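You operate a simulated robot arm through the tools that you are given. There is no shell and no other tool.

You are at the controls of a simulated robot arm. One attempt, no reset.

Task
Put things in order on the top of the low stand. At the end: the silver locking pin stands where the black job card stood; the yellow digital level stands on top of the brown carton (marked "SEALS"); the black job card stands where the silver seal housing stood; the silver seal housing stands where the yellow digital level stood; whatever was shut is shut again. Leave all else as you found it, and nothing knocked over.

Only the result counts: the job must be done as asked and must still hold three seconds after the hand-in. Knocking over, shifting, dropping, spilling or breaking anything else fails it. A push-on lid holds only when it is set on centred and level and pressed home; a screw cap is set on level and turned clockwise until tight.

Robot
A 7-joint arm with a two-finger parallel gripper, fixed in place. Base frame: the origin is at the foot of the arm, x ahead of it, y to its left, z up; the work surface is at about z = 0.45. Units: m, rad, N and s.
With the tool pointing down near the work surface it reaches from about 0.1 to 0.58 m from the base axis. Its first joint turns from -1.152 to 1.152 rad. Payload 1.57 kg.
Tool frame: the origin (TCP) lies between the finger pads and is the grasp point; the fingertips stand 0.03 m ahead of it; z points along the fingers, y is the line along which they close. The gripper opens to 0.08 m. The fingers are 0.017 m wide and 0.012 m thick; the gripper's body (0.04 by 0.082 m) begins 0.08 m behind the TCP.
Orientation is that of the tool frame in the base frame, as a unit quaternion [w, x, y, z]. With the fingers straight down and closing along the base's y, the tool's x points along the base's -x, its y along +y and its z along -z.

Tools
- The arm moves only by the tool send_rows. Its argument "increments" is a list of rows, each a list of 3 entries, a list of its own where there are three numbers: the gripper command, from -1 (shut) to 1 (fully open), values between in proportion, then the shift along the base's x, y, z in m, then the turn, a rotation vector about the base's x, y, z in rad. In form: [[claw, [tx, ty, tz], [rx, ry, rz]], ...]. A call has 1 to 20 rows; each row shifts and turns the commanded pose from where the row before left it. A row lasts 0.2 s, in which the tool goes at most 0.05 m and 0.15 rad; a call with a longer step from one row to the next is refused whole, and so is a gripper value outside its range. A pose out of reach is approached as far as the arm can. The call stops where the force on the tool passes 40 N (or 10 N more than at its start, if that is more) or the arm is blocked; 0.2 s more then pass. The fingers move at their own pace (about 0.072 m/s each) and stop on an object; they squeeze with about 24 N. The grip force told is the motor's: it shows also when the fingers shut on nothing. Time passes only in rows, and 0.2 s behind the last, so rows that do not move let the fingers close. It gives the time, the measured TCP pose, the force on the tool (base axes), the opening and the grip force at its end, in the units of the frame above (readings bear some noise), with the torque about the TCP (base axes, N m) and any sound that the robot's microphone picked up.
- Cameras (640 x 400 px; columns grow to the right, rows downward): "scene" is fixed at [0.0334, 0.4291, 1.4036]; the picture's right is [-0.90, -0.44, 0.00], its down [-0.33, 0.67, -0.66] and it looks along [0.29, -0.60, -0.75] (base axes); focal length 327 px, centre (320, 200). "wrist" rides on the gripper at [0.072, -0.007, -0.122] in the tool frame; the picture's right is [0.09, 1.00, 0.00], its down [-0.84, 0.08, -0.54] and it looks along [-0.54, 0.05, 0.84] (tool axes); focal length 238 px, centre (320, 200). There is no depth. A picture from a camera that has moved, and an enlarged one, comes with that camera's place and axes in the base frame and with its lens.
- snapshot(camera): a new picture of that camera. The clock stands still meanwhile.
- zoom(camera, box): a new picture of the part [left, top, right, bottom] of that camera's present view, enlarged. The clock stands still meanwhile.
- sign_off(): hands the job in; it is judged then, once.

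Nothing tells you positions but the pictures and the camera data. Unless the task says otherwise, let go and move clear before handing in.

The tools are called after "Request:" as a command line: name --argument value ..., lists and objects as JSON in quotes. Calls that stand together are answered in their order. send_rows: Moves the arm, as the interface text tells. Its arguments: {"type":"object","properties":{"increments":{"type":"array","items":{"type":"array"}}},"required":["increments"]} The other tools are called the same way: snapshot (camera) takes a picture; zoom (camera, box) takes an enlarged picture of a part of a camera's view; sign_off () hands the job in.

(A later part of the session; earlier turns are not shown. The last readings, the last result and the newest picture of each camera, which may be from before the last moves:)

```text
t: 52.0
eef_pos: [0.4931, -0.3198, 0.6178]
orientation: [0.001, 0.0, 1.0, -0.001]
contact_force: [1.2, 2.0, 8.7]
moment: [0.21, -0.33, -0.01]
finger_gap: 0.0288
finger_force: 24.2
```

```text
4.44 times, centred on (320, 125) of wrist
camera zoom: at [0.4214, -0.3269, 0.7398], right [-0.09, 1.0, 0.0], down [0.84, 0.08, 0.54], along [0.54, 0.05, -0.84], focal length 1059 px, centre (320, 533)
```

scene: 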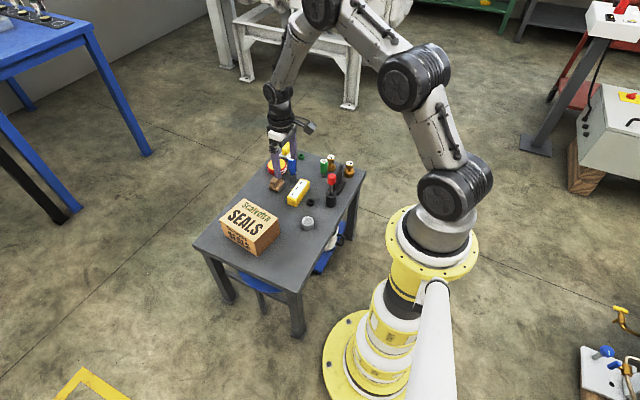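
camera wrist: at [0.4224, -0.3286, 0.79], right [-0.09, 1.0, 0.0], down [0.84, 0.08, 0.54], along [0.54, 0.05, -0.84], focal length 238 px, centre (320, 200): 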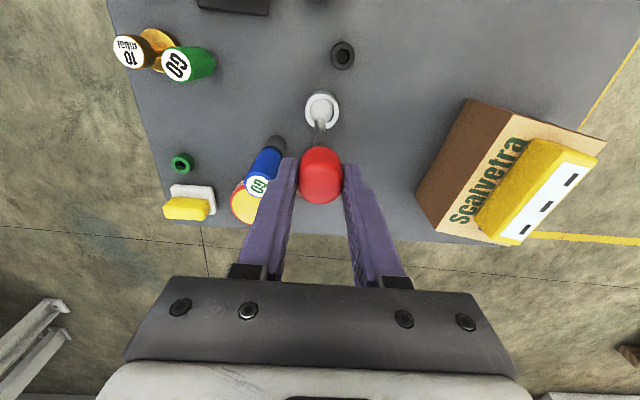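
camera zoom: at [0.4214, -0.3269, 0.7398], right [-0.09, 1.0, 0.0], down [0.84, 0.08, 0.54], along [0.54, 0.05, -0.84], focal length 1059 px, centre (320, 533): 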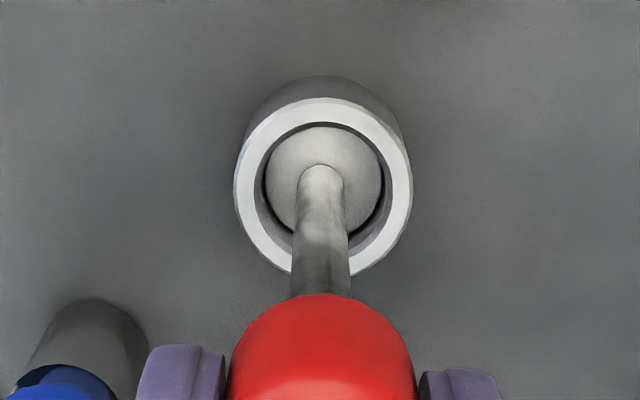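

At contact the plug resisted with roughly 9–11 N and moved down a few millimetres, so it's a separate sliding part. I'll raise the rod slowly and see whether the plug follows, stays or springs back.

Request:
send_rows --increments '[[-1, [0, 0, 0.002], [0, 0, 0]], [-1, [0, 0, 0.002], [0, 0, 0]], [-1, [0, 0, 0], [0, 0, 0]]]'

Request:
zoom --camera "wrist" --box '[290, 80, 350, 170]'

Request:
zoom --camera "scene" --box '[285, 175, 320, 210]'

Request:
send_rows --increments '[[-1, [0, 0, 0.004], [0, 0, 0]], [-1, [0, 0, 0.004], [0, 0, 0]], [-1, [0, 0, 0], [0, 0, 0]]]'

Request:
zoom --camera "wrist" --box '[290, 80, 350, 170]'

Request:
zoom --camera "scene" --box '[285, 175, 320, 210]'

```text
t: 52.8
eef_pos: [0.4917, -0.3188, 0.6206]
orientation: [-0.002, 0.0, 1.0, 0.001]
contact_force: [-0.4, 0.3, -1.5]
moment: [-0.01, 0.01, -0.01]
finger_gap: 0.0287
finger_force: 24.7
```

```text
4.44 times, centred on (320, 125) of wrist
camera zoom: at [0.4204, -0.3266, 0.7423], right [-0.09, 1.0, 0.0], down [0.84, 0.08, 0.54], along [0.54, 0.05, -0.84], focal length 1059 px, centre (320, 533)
```

zoom: 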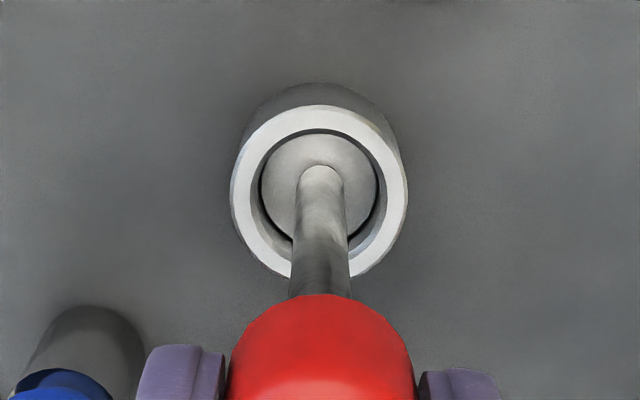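

```text
11.43 times, centred on (302, 192) of scene
camera zoom: at [0.0334, 0.4291, 1.4036], right [-0.9, -0.44, 0.0], down [-0.33, 0.67, -0.66], along [0.29, -0.6, -0.75], focal length 3735 px, centre (520, 286)
```

zoom: 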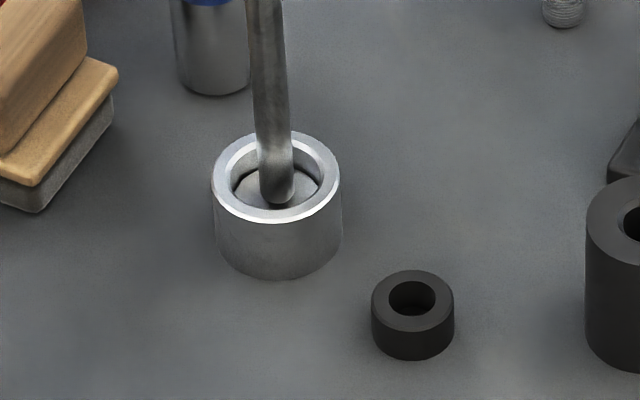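

```text
t: 53.6
eef_pos: [0.4921, -0.3188, 0.6292]
orientation: [0.0, 0.0, 1.0, 0.001]
contact_force: [-0.2, 0.0, 0.0]
moment: [-0.02, 0.0, -0.01]
finger_gap: 0.0288
finger_force: 24.2
```

```text
4.44 times, centred on (320, 125) of wrist
camera zoom: at [0.4207, -0.327, 0.7506], right [-0.09, 1.0, 0.0], down [0.84, 0.08, 0.54], along [0.54, 0.05, -0.84], focal length 1059 px, centre (320, 533)
```

zoom: 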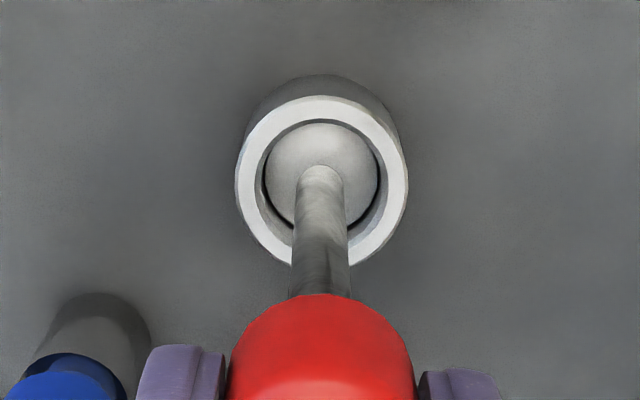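

```text
11.43 times, centred on (302, 192) of scene
camera zoom: at [0.0334, 0.4291, 1.4036], right [-0.9, -0.44, 0.0], down [-0.33, 0.67, -0.66], along [0.29, -0.6, -0.75], focal length 3735 px, centre (520, 286)
```

zoom: 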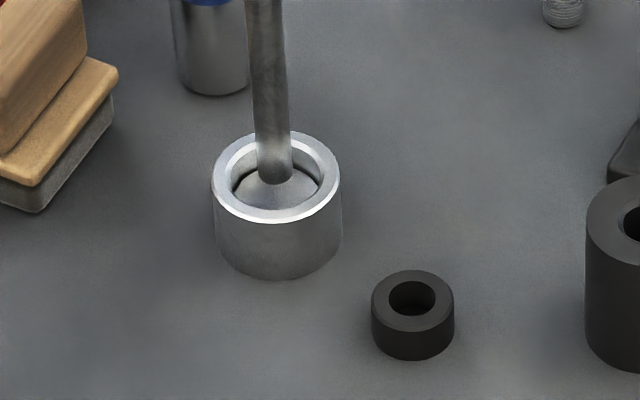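

The plug stays where I pushed it, so it is a separate pin held by friction in the bore and the rod is a drift for pushing it, not a magnet. I'll push it further in small steps to learn where it bottoms out.

Request:
send_rows --increments '[[-1, [0, 0, -0.005], [0, 0, 0]], [-1, [0, 0, -0.005], [0, 0, 0]], [-1, [0, 0, -0.002], [0, 0, 0]], [-1, [0, 0, 0], [0, 0, 0]]]'

Request:
send_rows --increments '[[-1, [0, 0, -0.002], [0, 0, 0]], [-1, [0, 0, 0], [0, 0, 0]]]'

Request:
send_rows --increments '[[-1, [0, 0, -0.002], [0, 0, 0]], [-1, [0, 0, 0], [0, 0, 0]]]'

Request:
zoom --camera "wrist" --box '[290, 80, 350, 170]'

Request:
zoom --camera "scene" --box '[285, 175, 320, 210]'

```text
t: 54.6
eef_pos: [0.493, -0.3191, 0.6188]
orientation: [0.0, 0.0, 1.0, 0.001]
contact_force: [-0.4, 0.1, 0.3]
moment: [0.04, 0.04, 0.0]
finger_gap: 0.0287
finger_force: 24.2
```

```text
t: 55.2
eef_pos: [0.4934, -0.3205, 0.6182]
orientation: [0.001, 0.0, 1.0, 0.0]
contact_force: [-2.3, 2.0, 11.0]
moment: [0.37, 0.44, 0.01]
finger_gap: 0.0286
finger_force: 24.5
```

```text
t: 55.8
eef_pos: [0.4932, -0.3191, 0.616]
orientation: [0.001, 0.0, 1.0, -0.001]
contact_force: [-2.3, 1.4, 15.4]
moment: [0.32, 0.36, -0.01]
finger_gap: 0.0284
finger_force: 24.3
```

```text
4.44 times, centred on (320, 125) of wrist
camera zoom: at [0.4213, -0.3275, 0.7373], right [-0.09, 1.0, 0.0], down [0.84, 0.08, 0.54], along [0.54, 0.05, -0.84], focal length 1059 px, centre (320, 533)
```

zoom: 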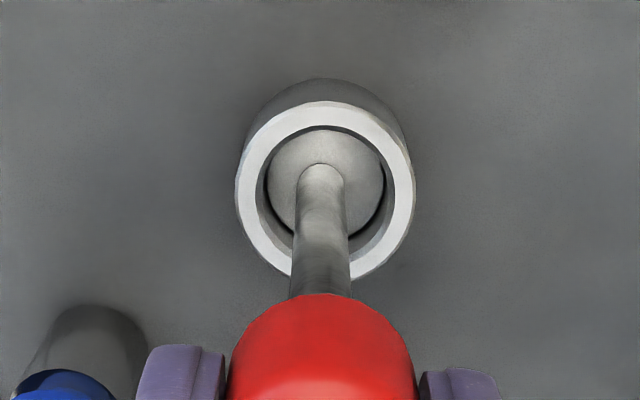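

```text
11.43 times, centred on (302, 192) of scene
camera zoom: at [0.0331, 0.4293, 1.4035], right [-0.9, -0.44, 0.0], down [-0.33, 0.67, -0.66], along [0.29, -0.6, -0.75], focal length 3735 px, centre (520, 286)
```

zoom: 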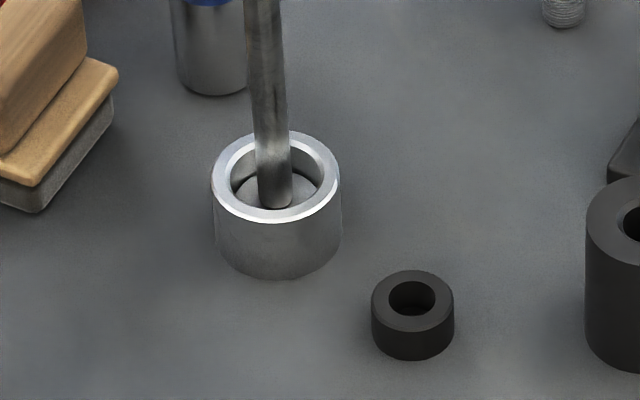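

Request:
send_rows --increments '[[-1, [0, 0, -0.002], [0, 0, 0]], [-1, [0, 0, 0], [0, 0, 0]]]'

Request:
send_rows --increments '[[-1, [0, 0, -0.002], [0, 0, 0]], [-1, [0, 0, 0], [0, 0, 0]]]'

Request:
zoom --camera "wrist" --box '[290, 80, 350, 170]'

Request:
zoom --camera "scene" --box '[285, 175, 320, 210]'

```text
t: 56.4
eef_pos: [0.494, -0.3199, 0.6143]
orientation: [0.003, 0.001, 1.0, -0.002]
contact_force: [0.3, 2.7, 19.6]
moment: [0.45, -0.15, -0.01]
finger_gap: 0.0289
finger_force: 23.9
```

```text
t: 57.0
eef_pos: [0.4942, -0.3197, 0.6106]
orientation: [0.002, 0.0, 1.0, 0.0]
contact_force: [1.1, -1.7, 17.2]
moment: [-0.36, -0.2, -0.03]
finger_gap: 0.0288
finger_force: 24.2
```

```text
4.44 times, centred on (320, 125) of wrist
camera zoom: at [0.4212, -0.3273, 0.7324], right [-0.09, 1.0, 0.0], down [0.84, 0.08, 0.54], along [0.54, 0.05, -0.84], focal length 1059 px, centre (320, 533)
```

zoom: 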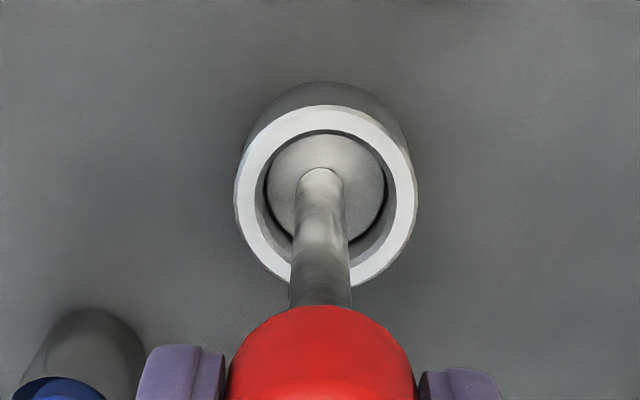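

```text
11.43 times, centred on (302, 192) of scene
camera zoom: at [0.0331, 0.4293, 1.4035], right [-0.9, -0.44, 0.0], down [-0.33, 0.67, -0.66], along [0.29, -0.6, -0.75], focal length 3735 px, centre (520, 286)
```

zoom: 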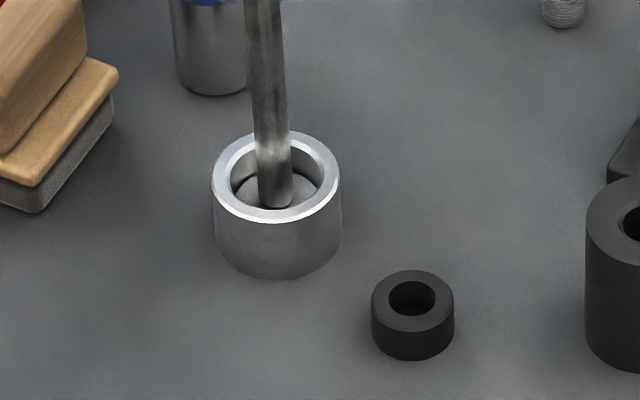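

The pin has bottomed out about 6 mm lower (force climbed to 20 N and the knob slipped slightly in the fingers). I'll return the rod to its black bush before testing whether the housing now lifts off the pin.

Request:
send_rows --increments '[[-1, [0, 0, 0.01], [0, 0, 0]], [-1, [0, 0, 0.03], [0, 0, 0]], [-1, [0, 0, 0.04], [0, 0, 0]], [-1, [0, 0, 0.04], [0, 0, 0]], [-1, [0, 0, 0.04], [0, 0, 0]], [-1, [0, 0, 0], [0, 0, 0]], [-1, [-0.035, -0.003, 0], [0, 0, 0]], [-1, [-0.035, -0.004, 0], [0, 0, 0]], [-1, [-0.035, -0.004, 0], [0, 0, 0]], [-1, [-0.0275, -0.003, 0], [0, 0, 0]], [-1, [0, 0, 0], [0, 0, 0]]]'

Request:
zoom --camera "scene" --box '[285, 120, 365, 220]'

Request:
snapshot --camera "wrist"

Request:
zoom --camera "wrist" --box '[280, 70, 370, 210]'

```text
t: 59.4
eef_pos: [0.3619, -0.3321, 0.7683]
orientation: [0.0, 0.0, 1.0, 0.0]
contact_force: [-0.3, 0.1, -0.7]
moment: [-0.03, 0.02, 0.02]
finger_gap: 0.0285
finger_force: 24.3
```

```text
4.00 times, centred on (325, 170) of scene
camera zoom: at [0.0334, 0.4291, 1.4036], right [-0.9, -0.44, 0.0], down [-0.33, 0.67, -0.66], along [0.29, -0.6, -0.75], focal length 1307 px, centre (300, 320)
```

zoom: 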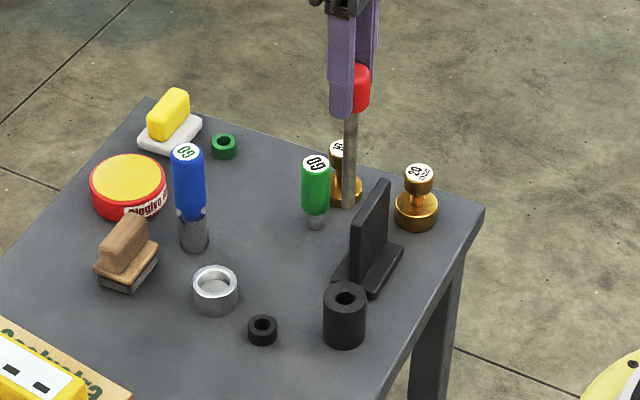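

```text
taken
camera wrist: at [0.2884, -0.3402, 0.8897], right [-0.09, 1.0, 0.0], down [0.84, 0.08, 0.54], along [0.54, 0.05, -0.84], focal length 238 px, centre (320, 200)
```

wrist: 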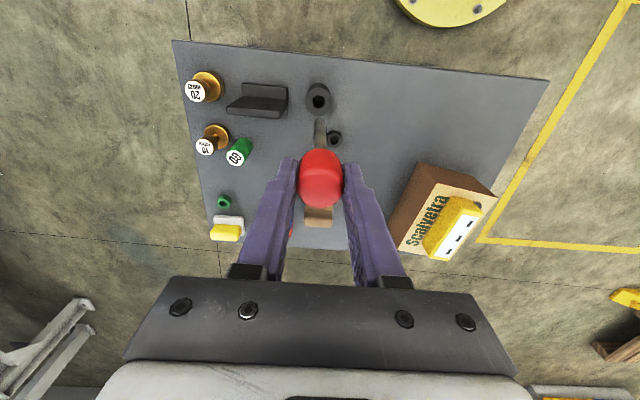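

```text
2.86 times, centred on (325, 140) of wrist
camera zoom: at [0.2884, -0.3402, 0.8897], right [-0.09, 1.0, 0.0], down [0.84, 0.08, 0.54], along [0.54, 0.05, -0.84], focal length 681 px, centre (306, 371)
```

zoom: 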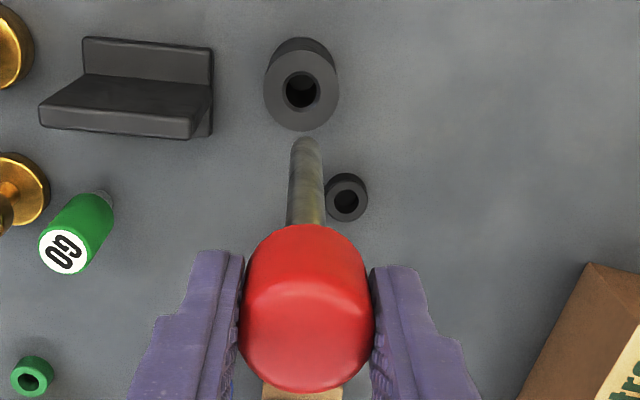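

The rod is aligned over the bush within about 2 mm. I'll lower it back in, watching the force.

Request:
send_rows --increments '[[-1, [-0.001, -0.0005, -0.03], [0, 0, 0]], [-1, [0, 0, -0.03], [0, 0, 0]], [-1, [0, 0, -0.03], [0, 0, 0]], [-1, [0, 0, -0.015], [0, 0, 0]], [-1, [0, 0, -0.015], [0, 0, 0]], [-1, [0, 0, 0], [0, 0, 0]]]'

Request:
zoom --camera "scene" --box '[305, 140, 365, 220]'

```text
t: 60.8
eef_pos: [0.3587, -0.3348, 0.6493]
orientation: [0.001, 0.0, 1.0, 0.0]
contact_force: [-0.6, 0.2, -0.7]
moment: [0.01, 0.0, 0.0]
finger_gap: 0.0283
finger_force: 24.2
```

```text
5.00 times, centred on (335, 180) of scene
camera zoom: at [0.0334, 0.4291, 1.4036], right [-0.9, -0.44, 0.0], down [-0.33, 0.67, -0.66], along [0.29, -0.6, -0.75], focal length 1634 px, centre (245, 300)
```

zoom: 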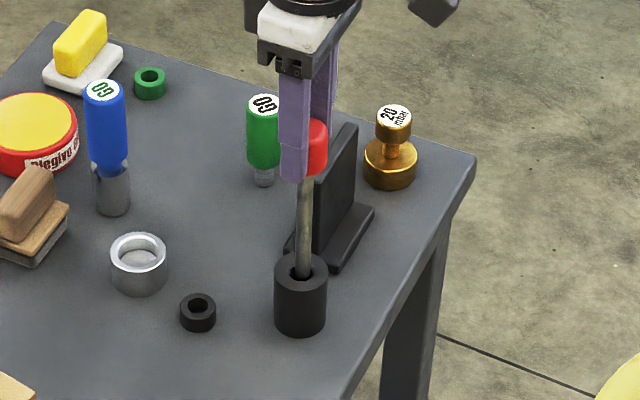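

Request:
send_rows --increments '[[-1, [0, 0, -0.02], [0, 0, 0]], [-1, [0, 0, -0.018], [0, 0, 0]], [-1, [0, 0, -0.004], [0, 0, 0]], [-1, [0, 0, 0], [0, 0, 0]]]'

Request:
send_rows --increments '[[-1, [0, 0, -0.003], [0, 0, 0]], [-1, [0, 0, 0], [0, 0, 0]]]'

Request:
send_rows --increments '[[-1, [0, 0, -0.003], [0, 0, 0]], [-1, [0, 0, 0], [0, 0, 0]]]'

```text
t: 61.8
eef_pos: [0.3602, -0.3344, 0.608]
orientation: [0.0, 0.0, 1.0, 0.0]
contact_force: [0.2, -0.2, -0.1]
moment: [0.0, 0.01, 0.0]
finger_gap: 0.0285
finger_force: 24.3
```

```text
t: 62.4
eef_pos: [0.3602, -0.3337, 0.6046]
orientation: [0.0, 0.0, 1.0, 0.0]
contact_force: [0.1, 0.2, -0.3]
moment: [0.02, 0.0, -0.01]
finger_gap: 0.0285
finger_force: 24.1
```

```text
t: 63.0
eef_pos: [0.36, -0.3329, 0.6019]
orientation: [0.0, 0.001, 1.0, -0.001]
contact_force: [-0.1, -1.0, -0.2]
moment: [0.02, 0.01, 0.0]
finger_gap: 0.0285
finger_force: 24.0
```

Request:
send_rows --increments '[[-1, [0, 0, -0.002], [0, 0, 0]], [-1, [0, 0, 0], [0, 0, 0]]]'

Request:
send_rows --increments '[[-1, [0, 0, -0.002], [0, 0, 0]], [-1, [0, 0, 0], [0, 0, 0]]]'

```text
t: 63.6
eef_pos: [0.3598, -0.3338, 0.5993]
orientation: [0.0, -0.001, 1.0, 0.0]
contact_force: [-2.2, 3.1, 11.6]
moment: [0.36, 0.47, -0.01]
finger_gap: 0.0286
finger_force: 23.7
```

```text
t: 64.2
eef_pos: [0.361, -0.3337, 0.6002]
orientation: [0.002, 0.0, 1.0, -0.001]
contact_force: [-0.1, 4.8, 21.6]
moment: [0.63, 0.09, 0.01]
finger_gap: 0.029
finger_force: 24.5
```

The rod is seated in the bush. I'll relieve the pressure and let go of the knob.

Request:
send_rows --increments '[[-1, [0, 0, 0.0035], [0, 0, 0]], [-1, [0, 0, 0], [0, 0, 0]], [-0.1, [0, 0, 0], [0, 0, 0]], [0.1, [0, 0, 0], [0, 0, 0]], [0.3, [0, 0, 0], [0, 0, 0]], [0.5, [0, 0, 0], [0, 0, 0]], [0.5, [0, 0, 0.02], [0, 0, 0]], [0.5, [0, 0, 0.03], [0, 0, 0]], [0.5, [0, 0, 0.03], [0, 0, 0]], [0.5, [0, 0, 0], [0, 0, 0]]]'

Request:
zoom --camera "scene" --box '[285, 130, 365, 220]'

Request:
snapshot --camera "wrist"

```text
t: 66.4
eef_pos: [0.3606, -0.3346, 0.6835]
orientation: [0.0, 0.0, 1.0, 0.001]
contact_force: [-0.2, 0.5, 0.7]
moment: [0.0, -0.01, 0.0]
finger_gap: 0.0599
finger_force: 0.0
```

```text
4.44 times, centred on (325, 175) of scene
camera zoom: at [0.0334, 0.4291, 1.4036], right [-0.9, -0.44, 0.0], down [-0.33, 0.67, -0.66], along [0.29, -0.6, -0.75], focal length 1453 px, centre (298, 311)
```

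zoom: 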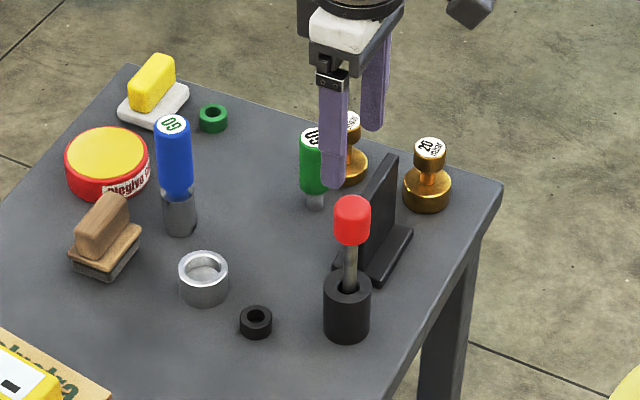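

```text
taken
camera wrist: at [0.2879, -0.3419, 0.8037], right [-0.09, 1.0, 0.0], down [0.84, 0.08, 0.54], along [0.54, 0.05, -0.84], focal length 238 px, centre (320, 200)
```

wrist: 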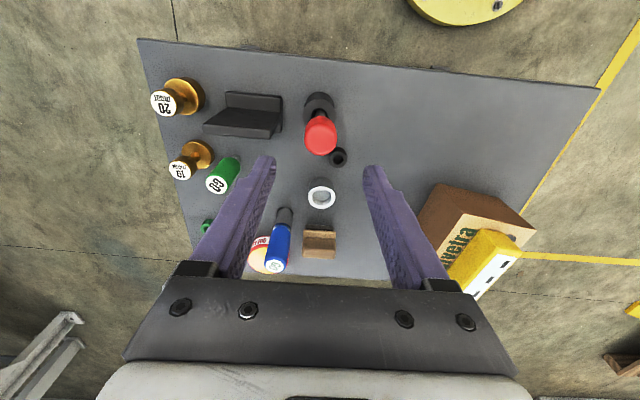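

The rod stands in its bush as before. Now I'll go over the housing, look into it, then grip and lift it to see whether the pin stays behind.

Request:
send_rows --increments '[[0.5, [0.03, 0.004, 0], [0, 0, 0]], [0.5, [0.035, 0.004, 0], [0, 0, 0]], [0.5, [0.035, 0.004, 0], [0, 0, 0]], [0.5, [0.03, 0.0035, 0], [0, 0, 0]], [0.5, [0, 0, -0.03], [0, 0, 0]], [0.5, [0, 0, -0.03], [0, 0, 0]], [0.5, [0, 0, -0.02], [0, 0, 0]], [0.5, [0, 0, 0], [0, 0, 0]]]'

Request:
zoom --camera "wrist" --box '[280, 90, 360, 190]'

```text
t: 68.2
eef_pos: [0.4905, -0.3169, 0.6014]
orientation: [0.001, 0.0, 1.0, 0.0]
contact_force: [-0.8, 0.7, -0.1]
moment: [-0.03, -0.04, 0.02]
finger_gap: 0.0601
finger_force: 0.1
```

```text
4.00 times, centred on (320, 140) of wrist
camera zoom: at [0.4182, -0.3255, 0.7228], right [-0.09, 1.0, 0.0], down [0.84, 0.08, 0.54], along [0.54, 0.05, -0.84], focal length 953 px, centre (320, 440)
```

zoom: 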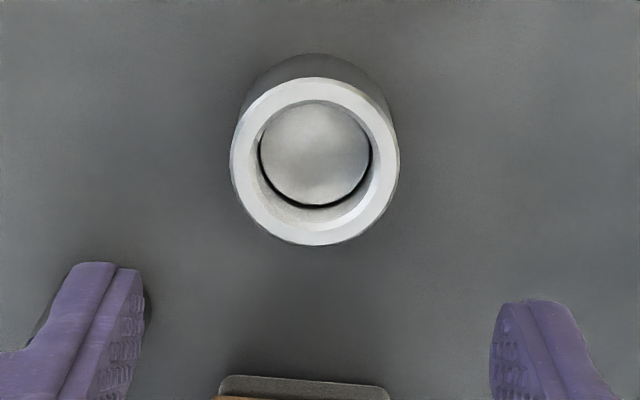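

Request:
send_rows --increments '[[0.5, [0, -0.002, -0.03], [0, 0, 0]], [0.5, [0, 0, -0.03], [0, 0, 0]], [0.5, [0, 0, -0.03], [0, 0, 0]], [0.5, [0, 0, -0.02], [0, 0, 0]], [0.5, [0, 0, 0], [0, 0, 0]], [-1, [0, 0, 0], [0, 0, 0]], [-1, [0, 0, 0], [0, 0, 0]], [-1, [0, 0, 0], [0, 0, 0]]]'

Request:
send_rows --increments '[[-1, [0, 0, 0.005], [0, 0, 0]], [-1, [0, 0, 0.01], [0, 0, 0]], [-1, [0, 0, 0.015], [0, 0, 0]], [-1, [0, 0, 0.02], [0, 0, 0]], [-1, [0, 0, 0.02], [0, 0, 0]], [-1, [0, 0, 0], [0, 0, 0]]]'

Request:
zoom --camera "wrist" --box '[270, 110, 370, 230]'

Request:
zoom --camera "scene" --box '[270, 140, 340, 220]'

```text
t: 70.0
eef_pos: [0.4898, -0.3199, 0.4928]
orientation: [0.0, -0.001, 1.0, 0.0]
contact_force: [0.1, 0.2, 0.0]
moment: [0.09, -0.07, 0.01]
finger_gap: 0.0454
finger_force: 24.4
```

```text
t: 71.4
eef_pos: [0.4906, -0.3191, 0.5628]
orientation: [0.0, 0.0, 1.0, 0.0]
contact_force: [-0.1, -0.2, -0.4]
moment: [0.03, 0.01, -0.03]
finger_gap: 0.045
finger_force: 24.1
```

```text
3.33 times, centred on (320, 170) of wrist
camera zoom: at [0.4181, -0.3274, 0.6834], right [-0.09, 1.0, 0.0], down [0.84, 0.08, 0.54], along [0.54, 0.05, -0.84], focal length 794 px, centre (320, 300)
```

zoom: 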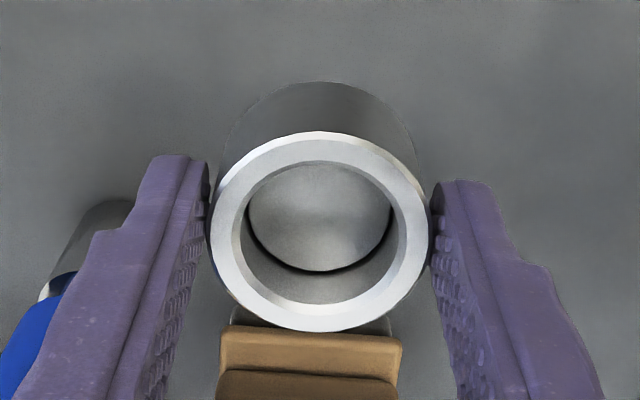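

```text
5.00 times, centred on (305, 180) of scene
camera zoom: at [0.0334, 0.4291, 1.4036], right [-0.9, -0.44, 0.0], down [-0.33, 0.67, -0.66], along [0.29, -0.6, -0.75], focal length 1634 px, centre (395, 300)
```

zoom: 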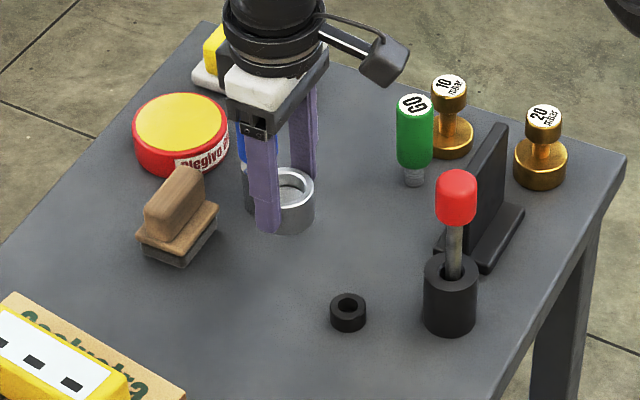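

The pin is still inside, now about 10 mm below the rim, so friction holds it. I need to know whether the bore is open underneath, so I'll raise the housing and tip it to show its underside to the fixed camera.

Request:
send_rows --increments '[[-1, [0, 0, 0.04], [0, 0, 0]], [-1, [-0.01, 0.02, 0.04], [0, 0, 0]], [-1, [-0.02, 0.03, 0.04], [0, 0, 0]], [-1, [-0.02, 0.03, 0.04], [0, 0, 0]], [-1, [-0.02, 0.03, 0.03], [0, 0, 0]], [-1, [-0.02, 0.03, 0], [0.14, 0, 0]], [-1, [0, 0, 0], [0.14, 0, 0]], [-1, [0, 0, 0], [0.14, 0, 0]], [-1, [0, 0, 0], [0.14, 0, 0]], [-1, [0, 0, 0], [0.14, 0, 0]], [-1, [0, 0, 0], [0.14, 0, 0]], [-1, [0, 0, 0], [0.14, 0, 0]], [-1, [0, 0, 0], [0.14, 0, 0]], [-1, [0, 0, 0], [0.14, 0, 0]], [-1, [0, 0, 0], [0.14, 0, 0]], [-1, [0, 0, 0], [0, 0, 0]]]'

Request:
snapshot --camera "scene"

```text
refused: row 3 steps farther than a row can; nothing moved
```

```text
taken
```

scene: 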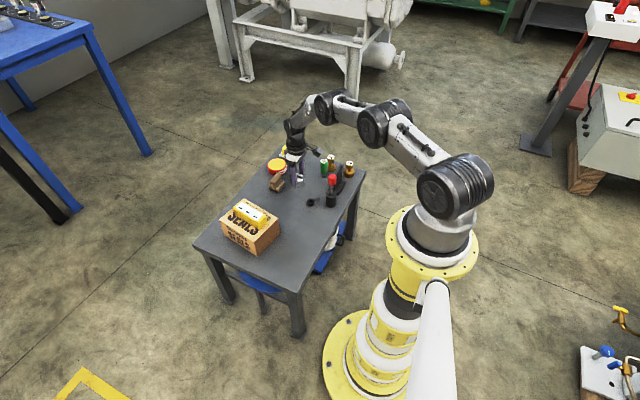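

Request:
send_rows --increments '[[-1, [0, 0, 0.04], [0, 0, 0]], [-1, [0, 0.01, 0.04], [0, 0, 0]], [-1, [-0.02, 0.03, 0.03], [0, 0, 0]], [-1, [-0.02, 0.03, 0.03], [0, 0, 0]], [-1, [-0.02, 0.03, 0.03], [0, 0, 0]], [-1, [-0.02, 0.03, 0.02], [0.14, 0, 0]], [-1, [0, 0, 0], [0.14, 0, 0]], [-1, [0, 0, 0], [0.14, 0, 0]], [-1, [0, 0, 0], [0.14, 0, 0]], [-1, [0, 0, 0], [0.14, 0, 0]], [-1, [0, 0, 0], [0.14, 0, 0]], [-1, [0, 0, 0], [0.14, 0, 0]], [-1, [0, 0, 0], [0.14, 0, 0]], [-1, [0, 0, 0], [0.14, 0, 0]], [-1, [0, 0, 0], [0.14, 0, 0]], [-1, [0, 0, 0], [0, 0, 0]]]'

Request:
snapshot --camera "scene"

Request:
zoom --camera "scene" --box '[240, 90, 360, 200]'

```text
t: 74.8
eef_pos: [0.4098, -0.1897, 0.752]
orientation: [-0.001, -0.001, 0.764, 0.645]
contact_force: [0.2, -0.3, -2.0]
moment: [-0.03, -0.04, -0.01]
finger_gap: 0.0448
finger_force: 24.1
```

```text
taken
```

scene: 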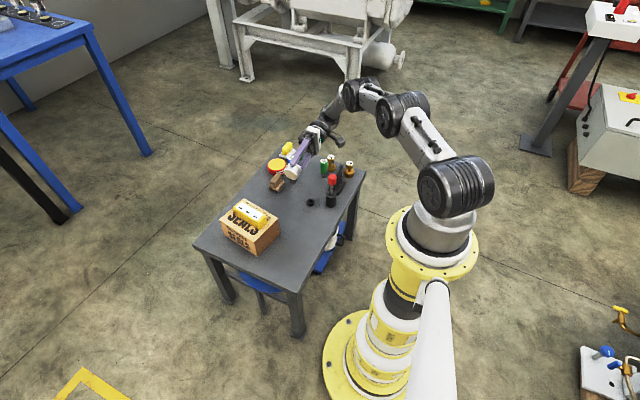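

```text
3.64 times, centred on (300, 145) of scene
camera zoom: at [0.0334, 0.4291, 1.4036], right [-0.9, -0.44, 0.0], down [-0.33, 0.67, -0.66], along [0.29, -0.6, -0.75], focal length 1188 px, centre (393, 400)
```

zoom: 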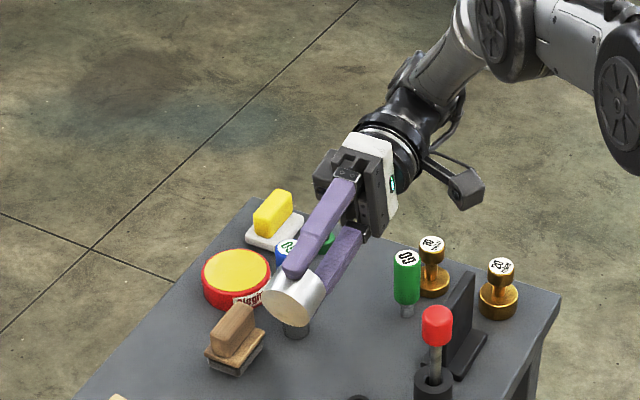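

Request:
zoom --camera "scene" --box '[300, 155, 350, 195]'

Request:
zoom --camera "scene" --box '[300, 145, 340, 185]'

Request:
zoom --camera "scene" --box '[270, 155, 310, 190]'

Request:
zoom --camera "wrist" --box '[270, 110, 370, 230]'

```text
10.00 times, centred on (325, 175) of scene
camera zoom: at [0.0334, 0.4291, 1.4036], right [-0.9, -0.44, 0.0], down [-0.33, 0.67, -0.66], along [0.29, -0.6, -0.75], focal length 3268 px, centre (270, 450)
```

zoom: 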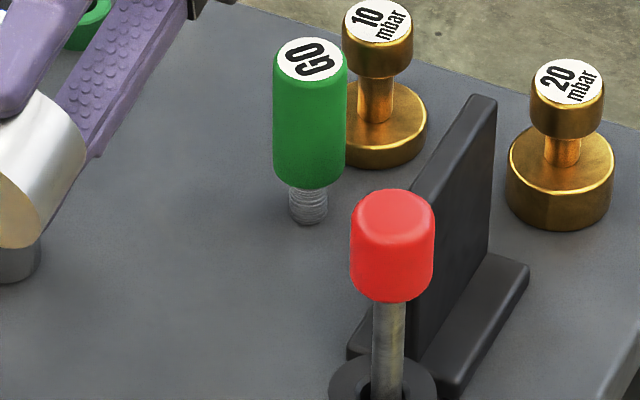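

```text
10.00 times, centred on (320, 165) of scene
camera zoom: at [0.0334, 0.4291, 1.4036], right [-0.9, -0.44, 0.0], down [-0.33, 0.67, -0.66], along [0.29, -0.6, -0.75], focal length 3268 px, centre (320, 550)
```

zoom: 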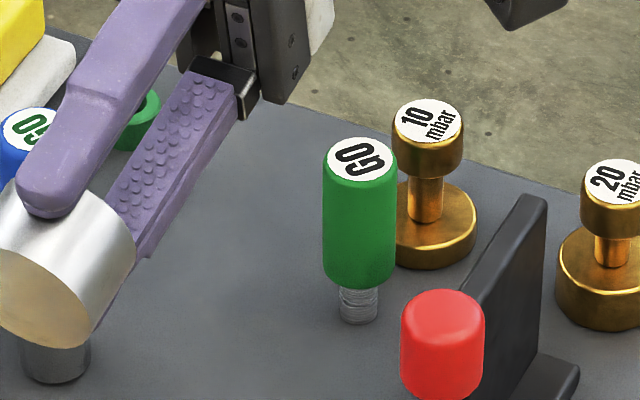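

```text
11.43 times, centred on (290, 172) of scene
camera zoom: at [0.0334, 0.4291, 1.4036], right [-0.9, -0.44, 0.0], down [-0.33, 0.67, -0.66], along [0.29, -0.6, -0.75], focal length 3735 px, centre (663, 514)
```

zoom: 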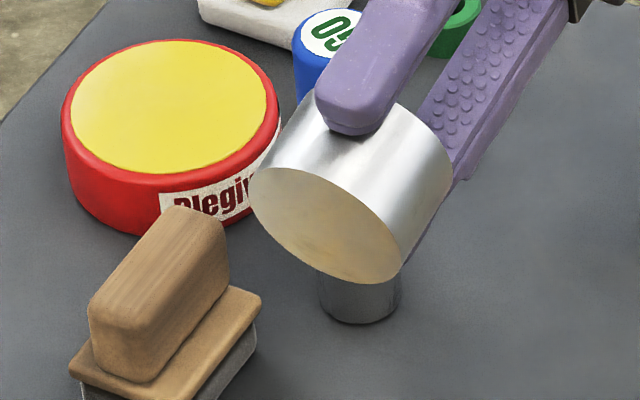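

```text
3.33 times, centred on (320, 170) of wrist
camera zoom: at [0.3382, -0.3127, 0.7656], right [-0.09, 0.17, 0.98], down [0.84, -0.52, 0.17], along [0.54, 0.84, -0.09], focal length 794 px, centre (320, 300)
```

zoom: 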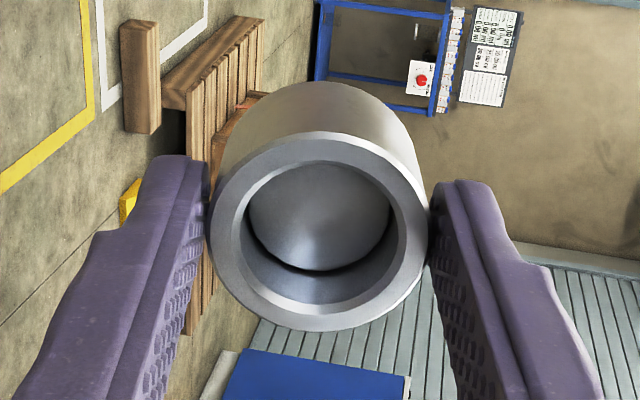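

The housing's underside is solid, so the plug is part of a blind housing and my push only seated it deeper; it isn't something I can take out. I'll tip the housing upright, set it back where the level stood, and then search the far items and behind the carton for the real pin.

Request:
send_rows --increments '[[-1, [0, 0, 0], [-0.14, 0, 0]], [-1, [0, 0, 0], [-0.14, 0, 0]], [-1, [0, 0, 0], [-0.14, 0, 0]], [-1, [0, 0, 0], [-0.14, 0, 0]], [-1, [0, 0, 0], [-0.14, 0, 0]], [-1, [0, 0, 0], [-0.14, 0, 0]], [-1, [0, 0, 0], [-0.14, 0, 0]], [-1, [0, 0, 0], [-0.14, 0, 0]], [-1, [0, 0, 0], [-0.14, 0, 0]], [-1, [0, 0, 0], [-0.14, 0, 0]], [-1, [0, 0, 0], [0, 0, 0]]]'

Request:
snapshot --camera "wrist"

Request:
zoom --camera "wrist" --box '[40, 80, 280, 260]'

```text
t: 77.2
eef_pos: [0.4091, -0.1904, 0.751]
orientation: [0.0, 0.0, 1.0, -0.001]
contact_force: [-0.3, 1.8, -1.0]
moment: [-0.02, -0.01, 0.03]
finger_gap: 0.045
finger_force: 23.8
```

```text
taken
camera wrist: at [0.3375, -0.1975, 0.8728], right [-0.09, 1.0, 0.0], down [0.84, 0.08, 0.54], along [0.54, 0.05, -0.84], focal length 238 px, centre (320, 200)
```

wrist: 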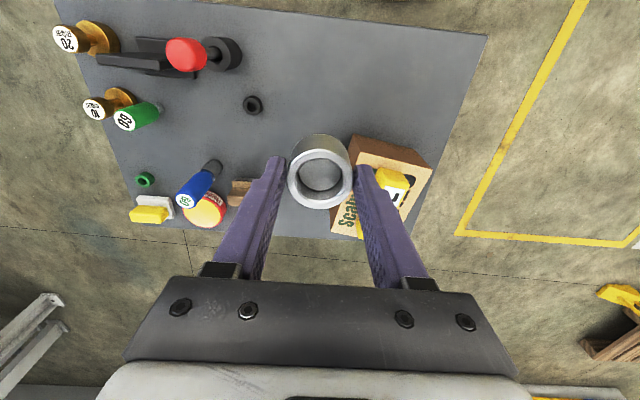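

```text
2.22 times, centred on (160, 170) of wrist
camera zoom: at [0.3375, -0.1975, 0.8728], right [-0.09, 1.0, 0.0], down [0.84, 0.08, 0.54], along [0.54, 0.05, -0.84], focal length 530 px, centre (676, 267)
```

zoom: 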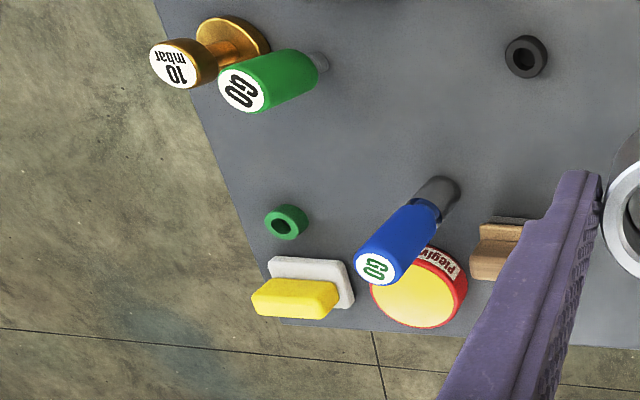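

Nothing else on the stand resembles a pin. I'll set the housing back down on the level's old spot (0.491, −0.319) and then think about the red-capped steel pin in its black bush.

Request:
send_rows --increments '[[-1, [0.02, -0.03, -0.02], [0, 0, 0]], [-1, [0.02, -0.033, -0.025], [0, 0, 0]], [-1, [0.02, -0.033, -0.025], [0, 0, 0]], [-1, [0.0215, -0.033, -0.025], [0, 0, 0]], [-1, [0, 0, -0.04], [0, 0, 0]], [-1, [0, 0, -0.04], [0, 0, 0]], [-1, [0, 0, -0.04], [0, 0, 0]], [-1, [0, 0, -0.03], [0, 0, 0]], [-1, [0, 0, 0], [0, 0, 0]]]'

```text
t: 79.2
eef_pos: [0.4904, -0.3187, 0.5069]
orientation: [0.0, 0.0, 1.0, -0.001]
contact_force: [-0.2, 0.0, -1.7]
moment: [0.02, 0.01, 0.0]
finger_gap: 0.0448
finger_force: 23.6
```

Request:
send_rows --increments '[[-1, [0, 0, -0.008], [0, 0, 0]], [-1, [0, 0, -0.004], [0, 0, 0]], [-1, [0, 0, -0.002], [0, 0, 0]], [-1, [0, 0, 0], [0, 0, 0]]]'

```text
t: 80.2
eef_pos: [0.4917, -0.3205, 0.4936]
orientation: [0.001, 0.0, 1.0, 0.0]
contact_force: [-2.7, 1.4, 8.5]
moment: [0.14, -0.06, 0.04]
finger_gap: 0.045
finger_force: 24.0
```

Request:
send_rows --increments '[[0.2, [0, 0, 0], [0, 0, 0]], [0.4, [0, 0, 0], [0, 0, 0]], [0.5, [0, 0, 0], [0, 0, 0]], [0.5, [0, 0, 0.02], [0, 0, 0]], [0.5, [0, 0, 0.04], [0, 0, 0]], [0.5, [0, 0, 0.04], [0, 0, 0]], [0.5, [0, 0, 0.04], [0, 0, 0]], [0.5, [0, 0, 0.04], [0, 0, 0]], [0.5, [0, 0, 0], [0, 0, 0]]]'

Request:
zoom --camera "scene" --box '[318, 165, 352, 210]'

Request:
zoom --camera "scene" --box '[285, 175, 320, 210]'

```text
t: 82.2
eef_pos: [0.4896, -0.3188, 0.6727]
orientation: [-0.001, 0.0, 1.0, 0.0]
contact_force: [0.0, -0.3, -0.1]
moment: [-0.01, -0.01, 0.03]
finger_gap: 0.0601
finger_force: 0.1
```

```text
8.89 times, centred on (335, 188) of scene
camera zoom: at [0.0334, 0.4291, 1.4036], right [-0.9, -0.44, 0.0], down [-0.33, 0.67, -0.66], along [0.29, -0.6, -0.75], focal length 2905 px, centre (187, 311)
```

zoom: 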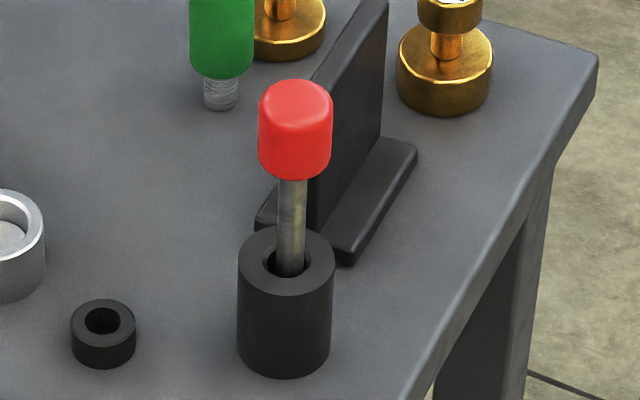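

```text
11.43 times, centred on (302, 192) of scene
camera zoom: at [0.0334, 0.4291, 1.4036], right [-0.9, -0.44, 0.0], down [-0.33, 0.67, -0.66], along [0.29, -0.6, -0.75], focal length 3735 px, centre (520, 286)
```

zoom: 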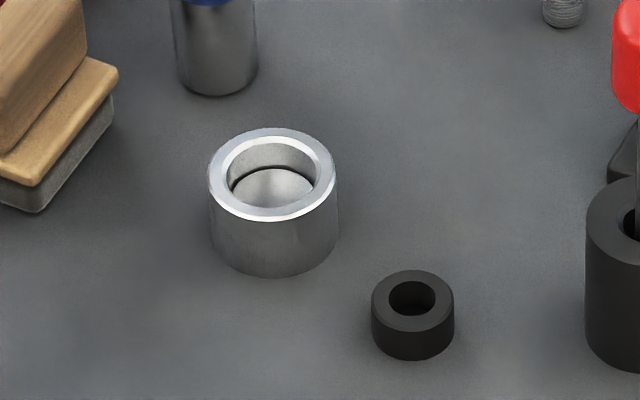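

The housing is back on its target. Before settling on the red-capped pin, I want one more check of the plug: I'll press it with closed fingertips (they just fit in the bore) to see if it's a push-to-release fit. First I'll align the closed fingers above the bore.

Request:
send_rows --increments '[[-1, [0, 0, 0], [0, 0, 0]], [-1, [0.001, 0, -0.04], [0, 0, 0]], [-1, [0, 0, -0.04], [0, 0, 0]], [-1, [0, 0, -0.03], [0, 0, 0]], [-1, [0, 0, 0], [0, 0, 0]], [-1, [0, 0, 0], [0, 0, 0]]]'

Request:
snapshot --camera "wrist"

Request:
zoom --camera "wrist" --box '[270, 110, 370, 210]'

Request:
zoom --camera "scene" --box '[280, 160, 325, 210]'

```text
t: 83.6
eef_pos: [0.492, -0.3189, 0.5646]
orientation: [0.0, 0.0, 1.0, 0.0]
contact_force: [0.4, -0.4, 0.0]
moment: [0.01, 0.03, -0.02]
finger_gap: 0.0
finger_force: 21.2
```

```text
taken
camera wrist: at [0.4199, -0.3264, 0.6846], right [-0.09, 1.0, 0.0], down [0.84, 0.08, 0.54], along [0.54, 0.05, -0.84], focal length 238 px, centre (320, 200)
```

wrist: 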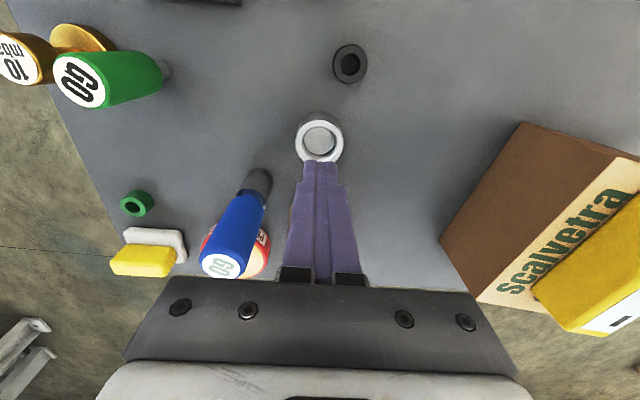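

```text
4.00 times, centred on (320, 160) of wrist
camera zoom: at [0.4199, -0.3264, 0.6846], right [-0.09, 1.0, 0.0], down [0.84, 0.08, 0.54], along [0.54, 0.05, -0.84], focal length 953 px, centre (320, 360)
```

zoom: 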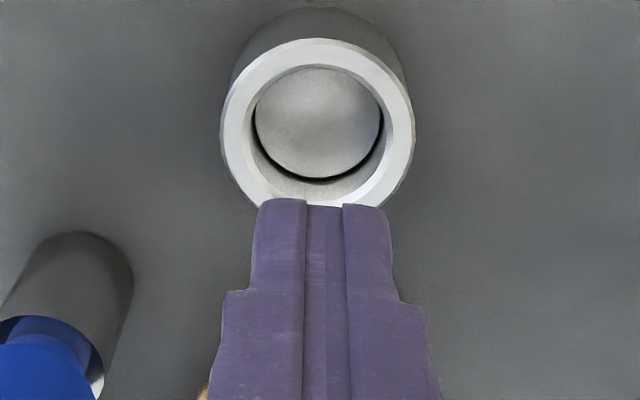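

```text
8.00 times, centred on (302, 185) of scene
camera zoom: at [0.0334, 0.4291, 1.4036], right [-0.9, -0.44, 0.0], down [-0.33, 0.67, -0.66], along [0.29, -0.6, -0.75], focal length 2615 px, centre (460, 320)
```

zoom: 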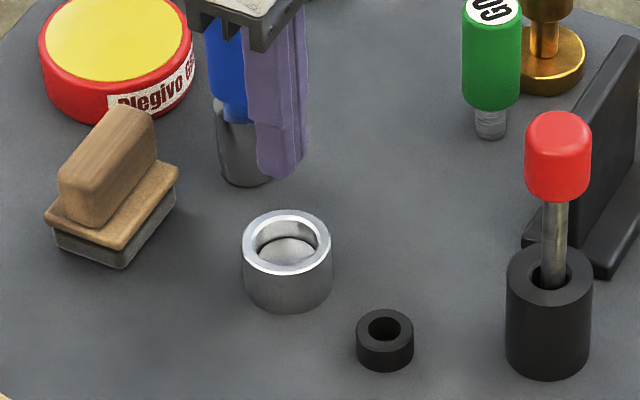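

The plug has simply bottomed, so I'll leave it alone and carry on with what's certain: moving the job card. It stands near (0.377, −0.428), panel facing x, top near z = 0.546. I'll rise, turn the tool −90° and look at it from above.

Request:
send_rows --increments '[[-1, [0, 0, 0.04], [0, 0, 0]], [-1, [0, 0, 0.045], [0, 0, 0]], [-0.2, [0, 0, 0.045], [0, 0, -0.1428]], [0, [-0.02, 0, 0.045], [0, 0, -0.1428]], [0, [-0.03, -0.02, 0], [0, 0, -0.1428]], [0, [-0.03, -0.02, 0], [0, 0, -0.1428]], [0, [-0.03, -0.02, 0], [0, 0, -0.1428]], [0, [0, -0.02, 0], [0, 0, -0.1428]], [0, [0, -0.02, 0], [0, 0, -0.1428]], [0, [0, 0, 0], [0, 0, -0.1428]], [0, [0, 0, 0], [0, 0, -0.1428]], [0, [0, 0, 0], [0, 0, -0.1428]], [0, [0, 0, 0], [0, 0, -0.1428]], [0, [0, 0, 0], [0, 0, 0]]]'

Request:
snapshot --camera "wrist"

Request:
zoom --camera "wrist" --box '[240, 90, 400, 220]'

```text
t: 86.6
eef_pos: [0.3827, -0.42, 0.7387]
orientation: [0.0, 0.707, 0.707, 0.001]
contact_force: [0.4, -0.8, 0.3]
moment: [0.0, 0.02, -0.03]
finger_gap: 0.0401
finger_force: 0.0
```

```text
taken
camera wrist: at [0.3761, -0.3481, 0.8589], right [1.0, 0.09, 0.0], down [0.08, -0.84, 0.54], along [0.05, -0.54, -0.84], focal length 238 px, centre (320, 200)
```

wrist: 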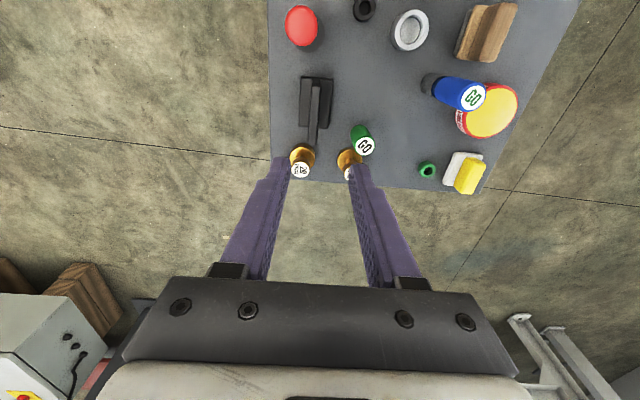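

```text
3.08 times, centred on (320, 155) of wrist
camera zoom: at [0.3761, -0.3481, 0.8589], right [1.0, 0.09, 0.0], down [0.08, -0.84, 0.54], along [0.05, -0.54, -0.84], focal length 733 px, centre (320, 338)
```

zoom: 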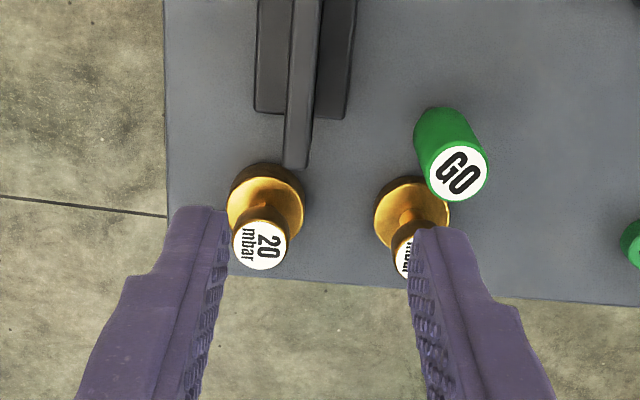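

Request:
zoom --camera "wrist" --box '[270, 60, 370, 160]'

```text
4.00 times, centred on (320, 110) of wrist
camera zoom: at [0.3761, -0.3481, 0.8589], right [1.0, 0.09, 0.0], down [0.08, -0.84, 0.54], along [0.05, -0.54, -0.84], focal length 953 px, centre (320, 560)
```

zoom: 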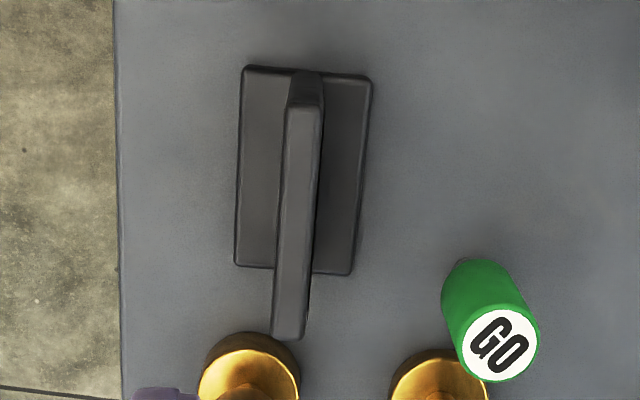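

The card's base is centred at about (0.375, −0.4245), panel 10 mm thick and 73 mm wide, aligned with y. I'll move over it and descend with the fingers 40 mm apart.

Request:
send_rows --increments '[[0, [-0.0077, -0.0045, -0.02], [0, 0, 0]], [0, [0, 0, -0.04], [0, 0, 0]], [0, [0, 0, -0.04], [0, 0, 0]], [0, [0, 0, -0.035], [0, 0, 0]], [0, [0, 0, 0], [0, 0, 0]]]'

Request:
snapshot --camera "wrist"

Request:
zoom --camera "scene" --box '[290, 120, 370, 220]'

```text
t: 87.8
eef_pos: [0.3739, -0.4242, 0.6027]
orientation: [0.001, 0.707, 0.707, 0.0]
contact_force: [-0.8, 0.4, -1.1]
moment: [-0.03, 0.02, 0.02]
finger_gap: 0.0401
finger_force: 0.1
```

```text
taken
camera wrist: at [0.3665, -0.3528, 0.7247], right [1.0, 0.09, 0.0], down [0.08, -0.84, 0.54], along [0.05, -0.54, -0.84], focal length 238 px, centre (320, 200)
```

wrist: 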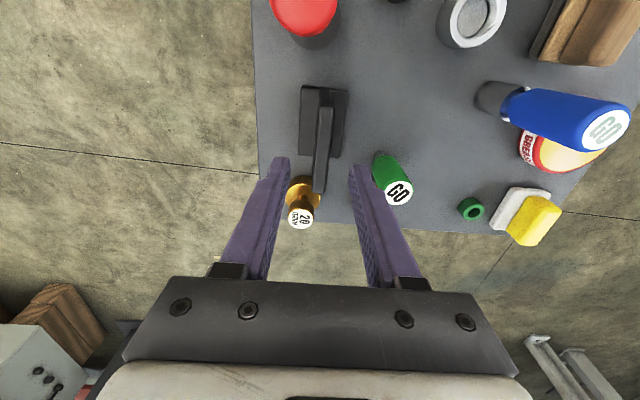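

```text
4.00 times, centred on (330, 170) of scene
camera zoom: at [0.0334, 0.4291, 1.4036], right [-0.9, -0.44, 0.0], down [-0.33, 0.67, -0.66], along [0.29, -0.6, -0.75], focal length 1307 px, centre (280, 320)
```

zoom: 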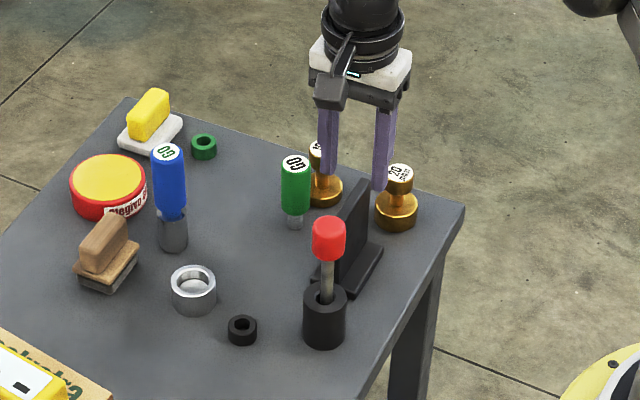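

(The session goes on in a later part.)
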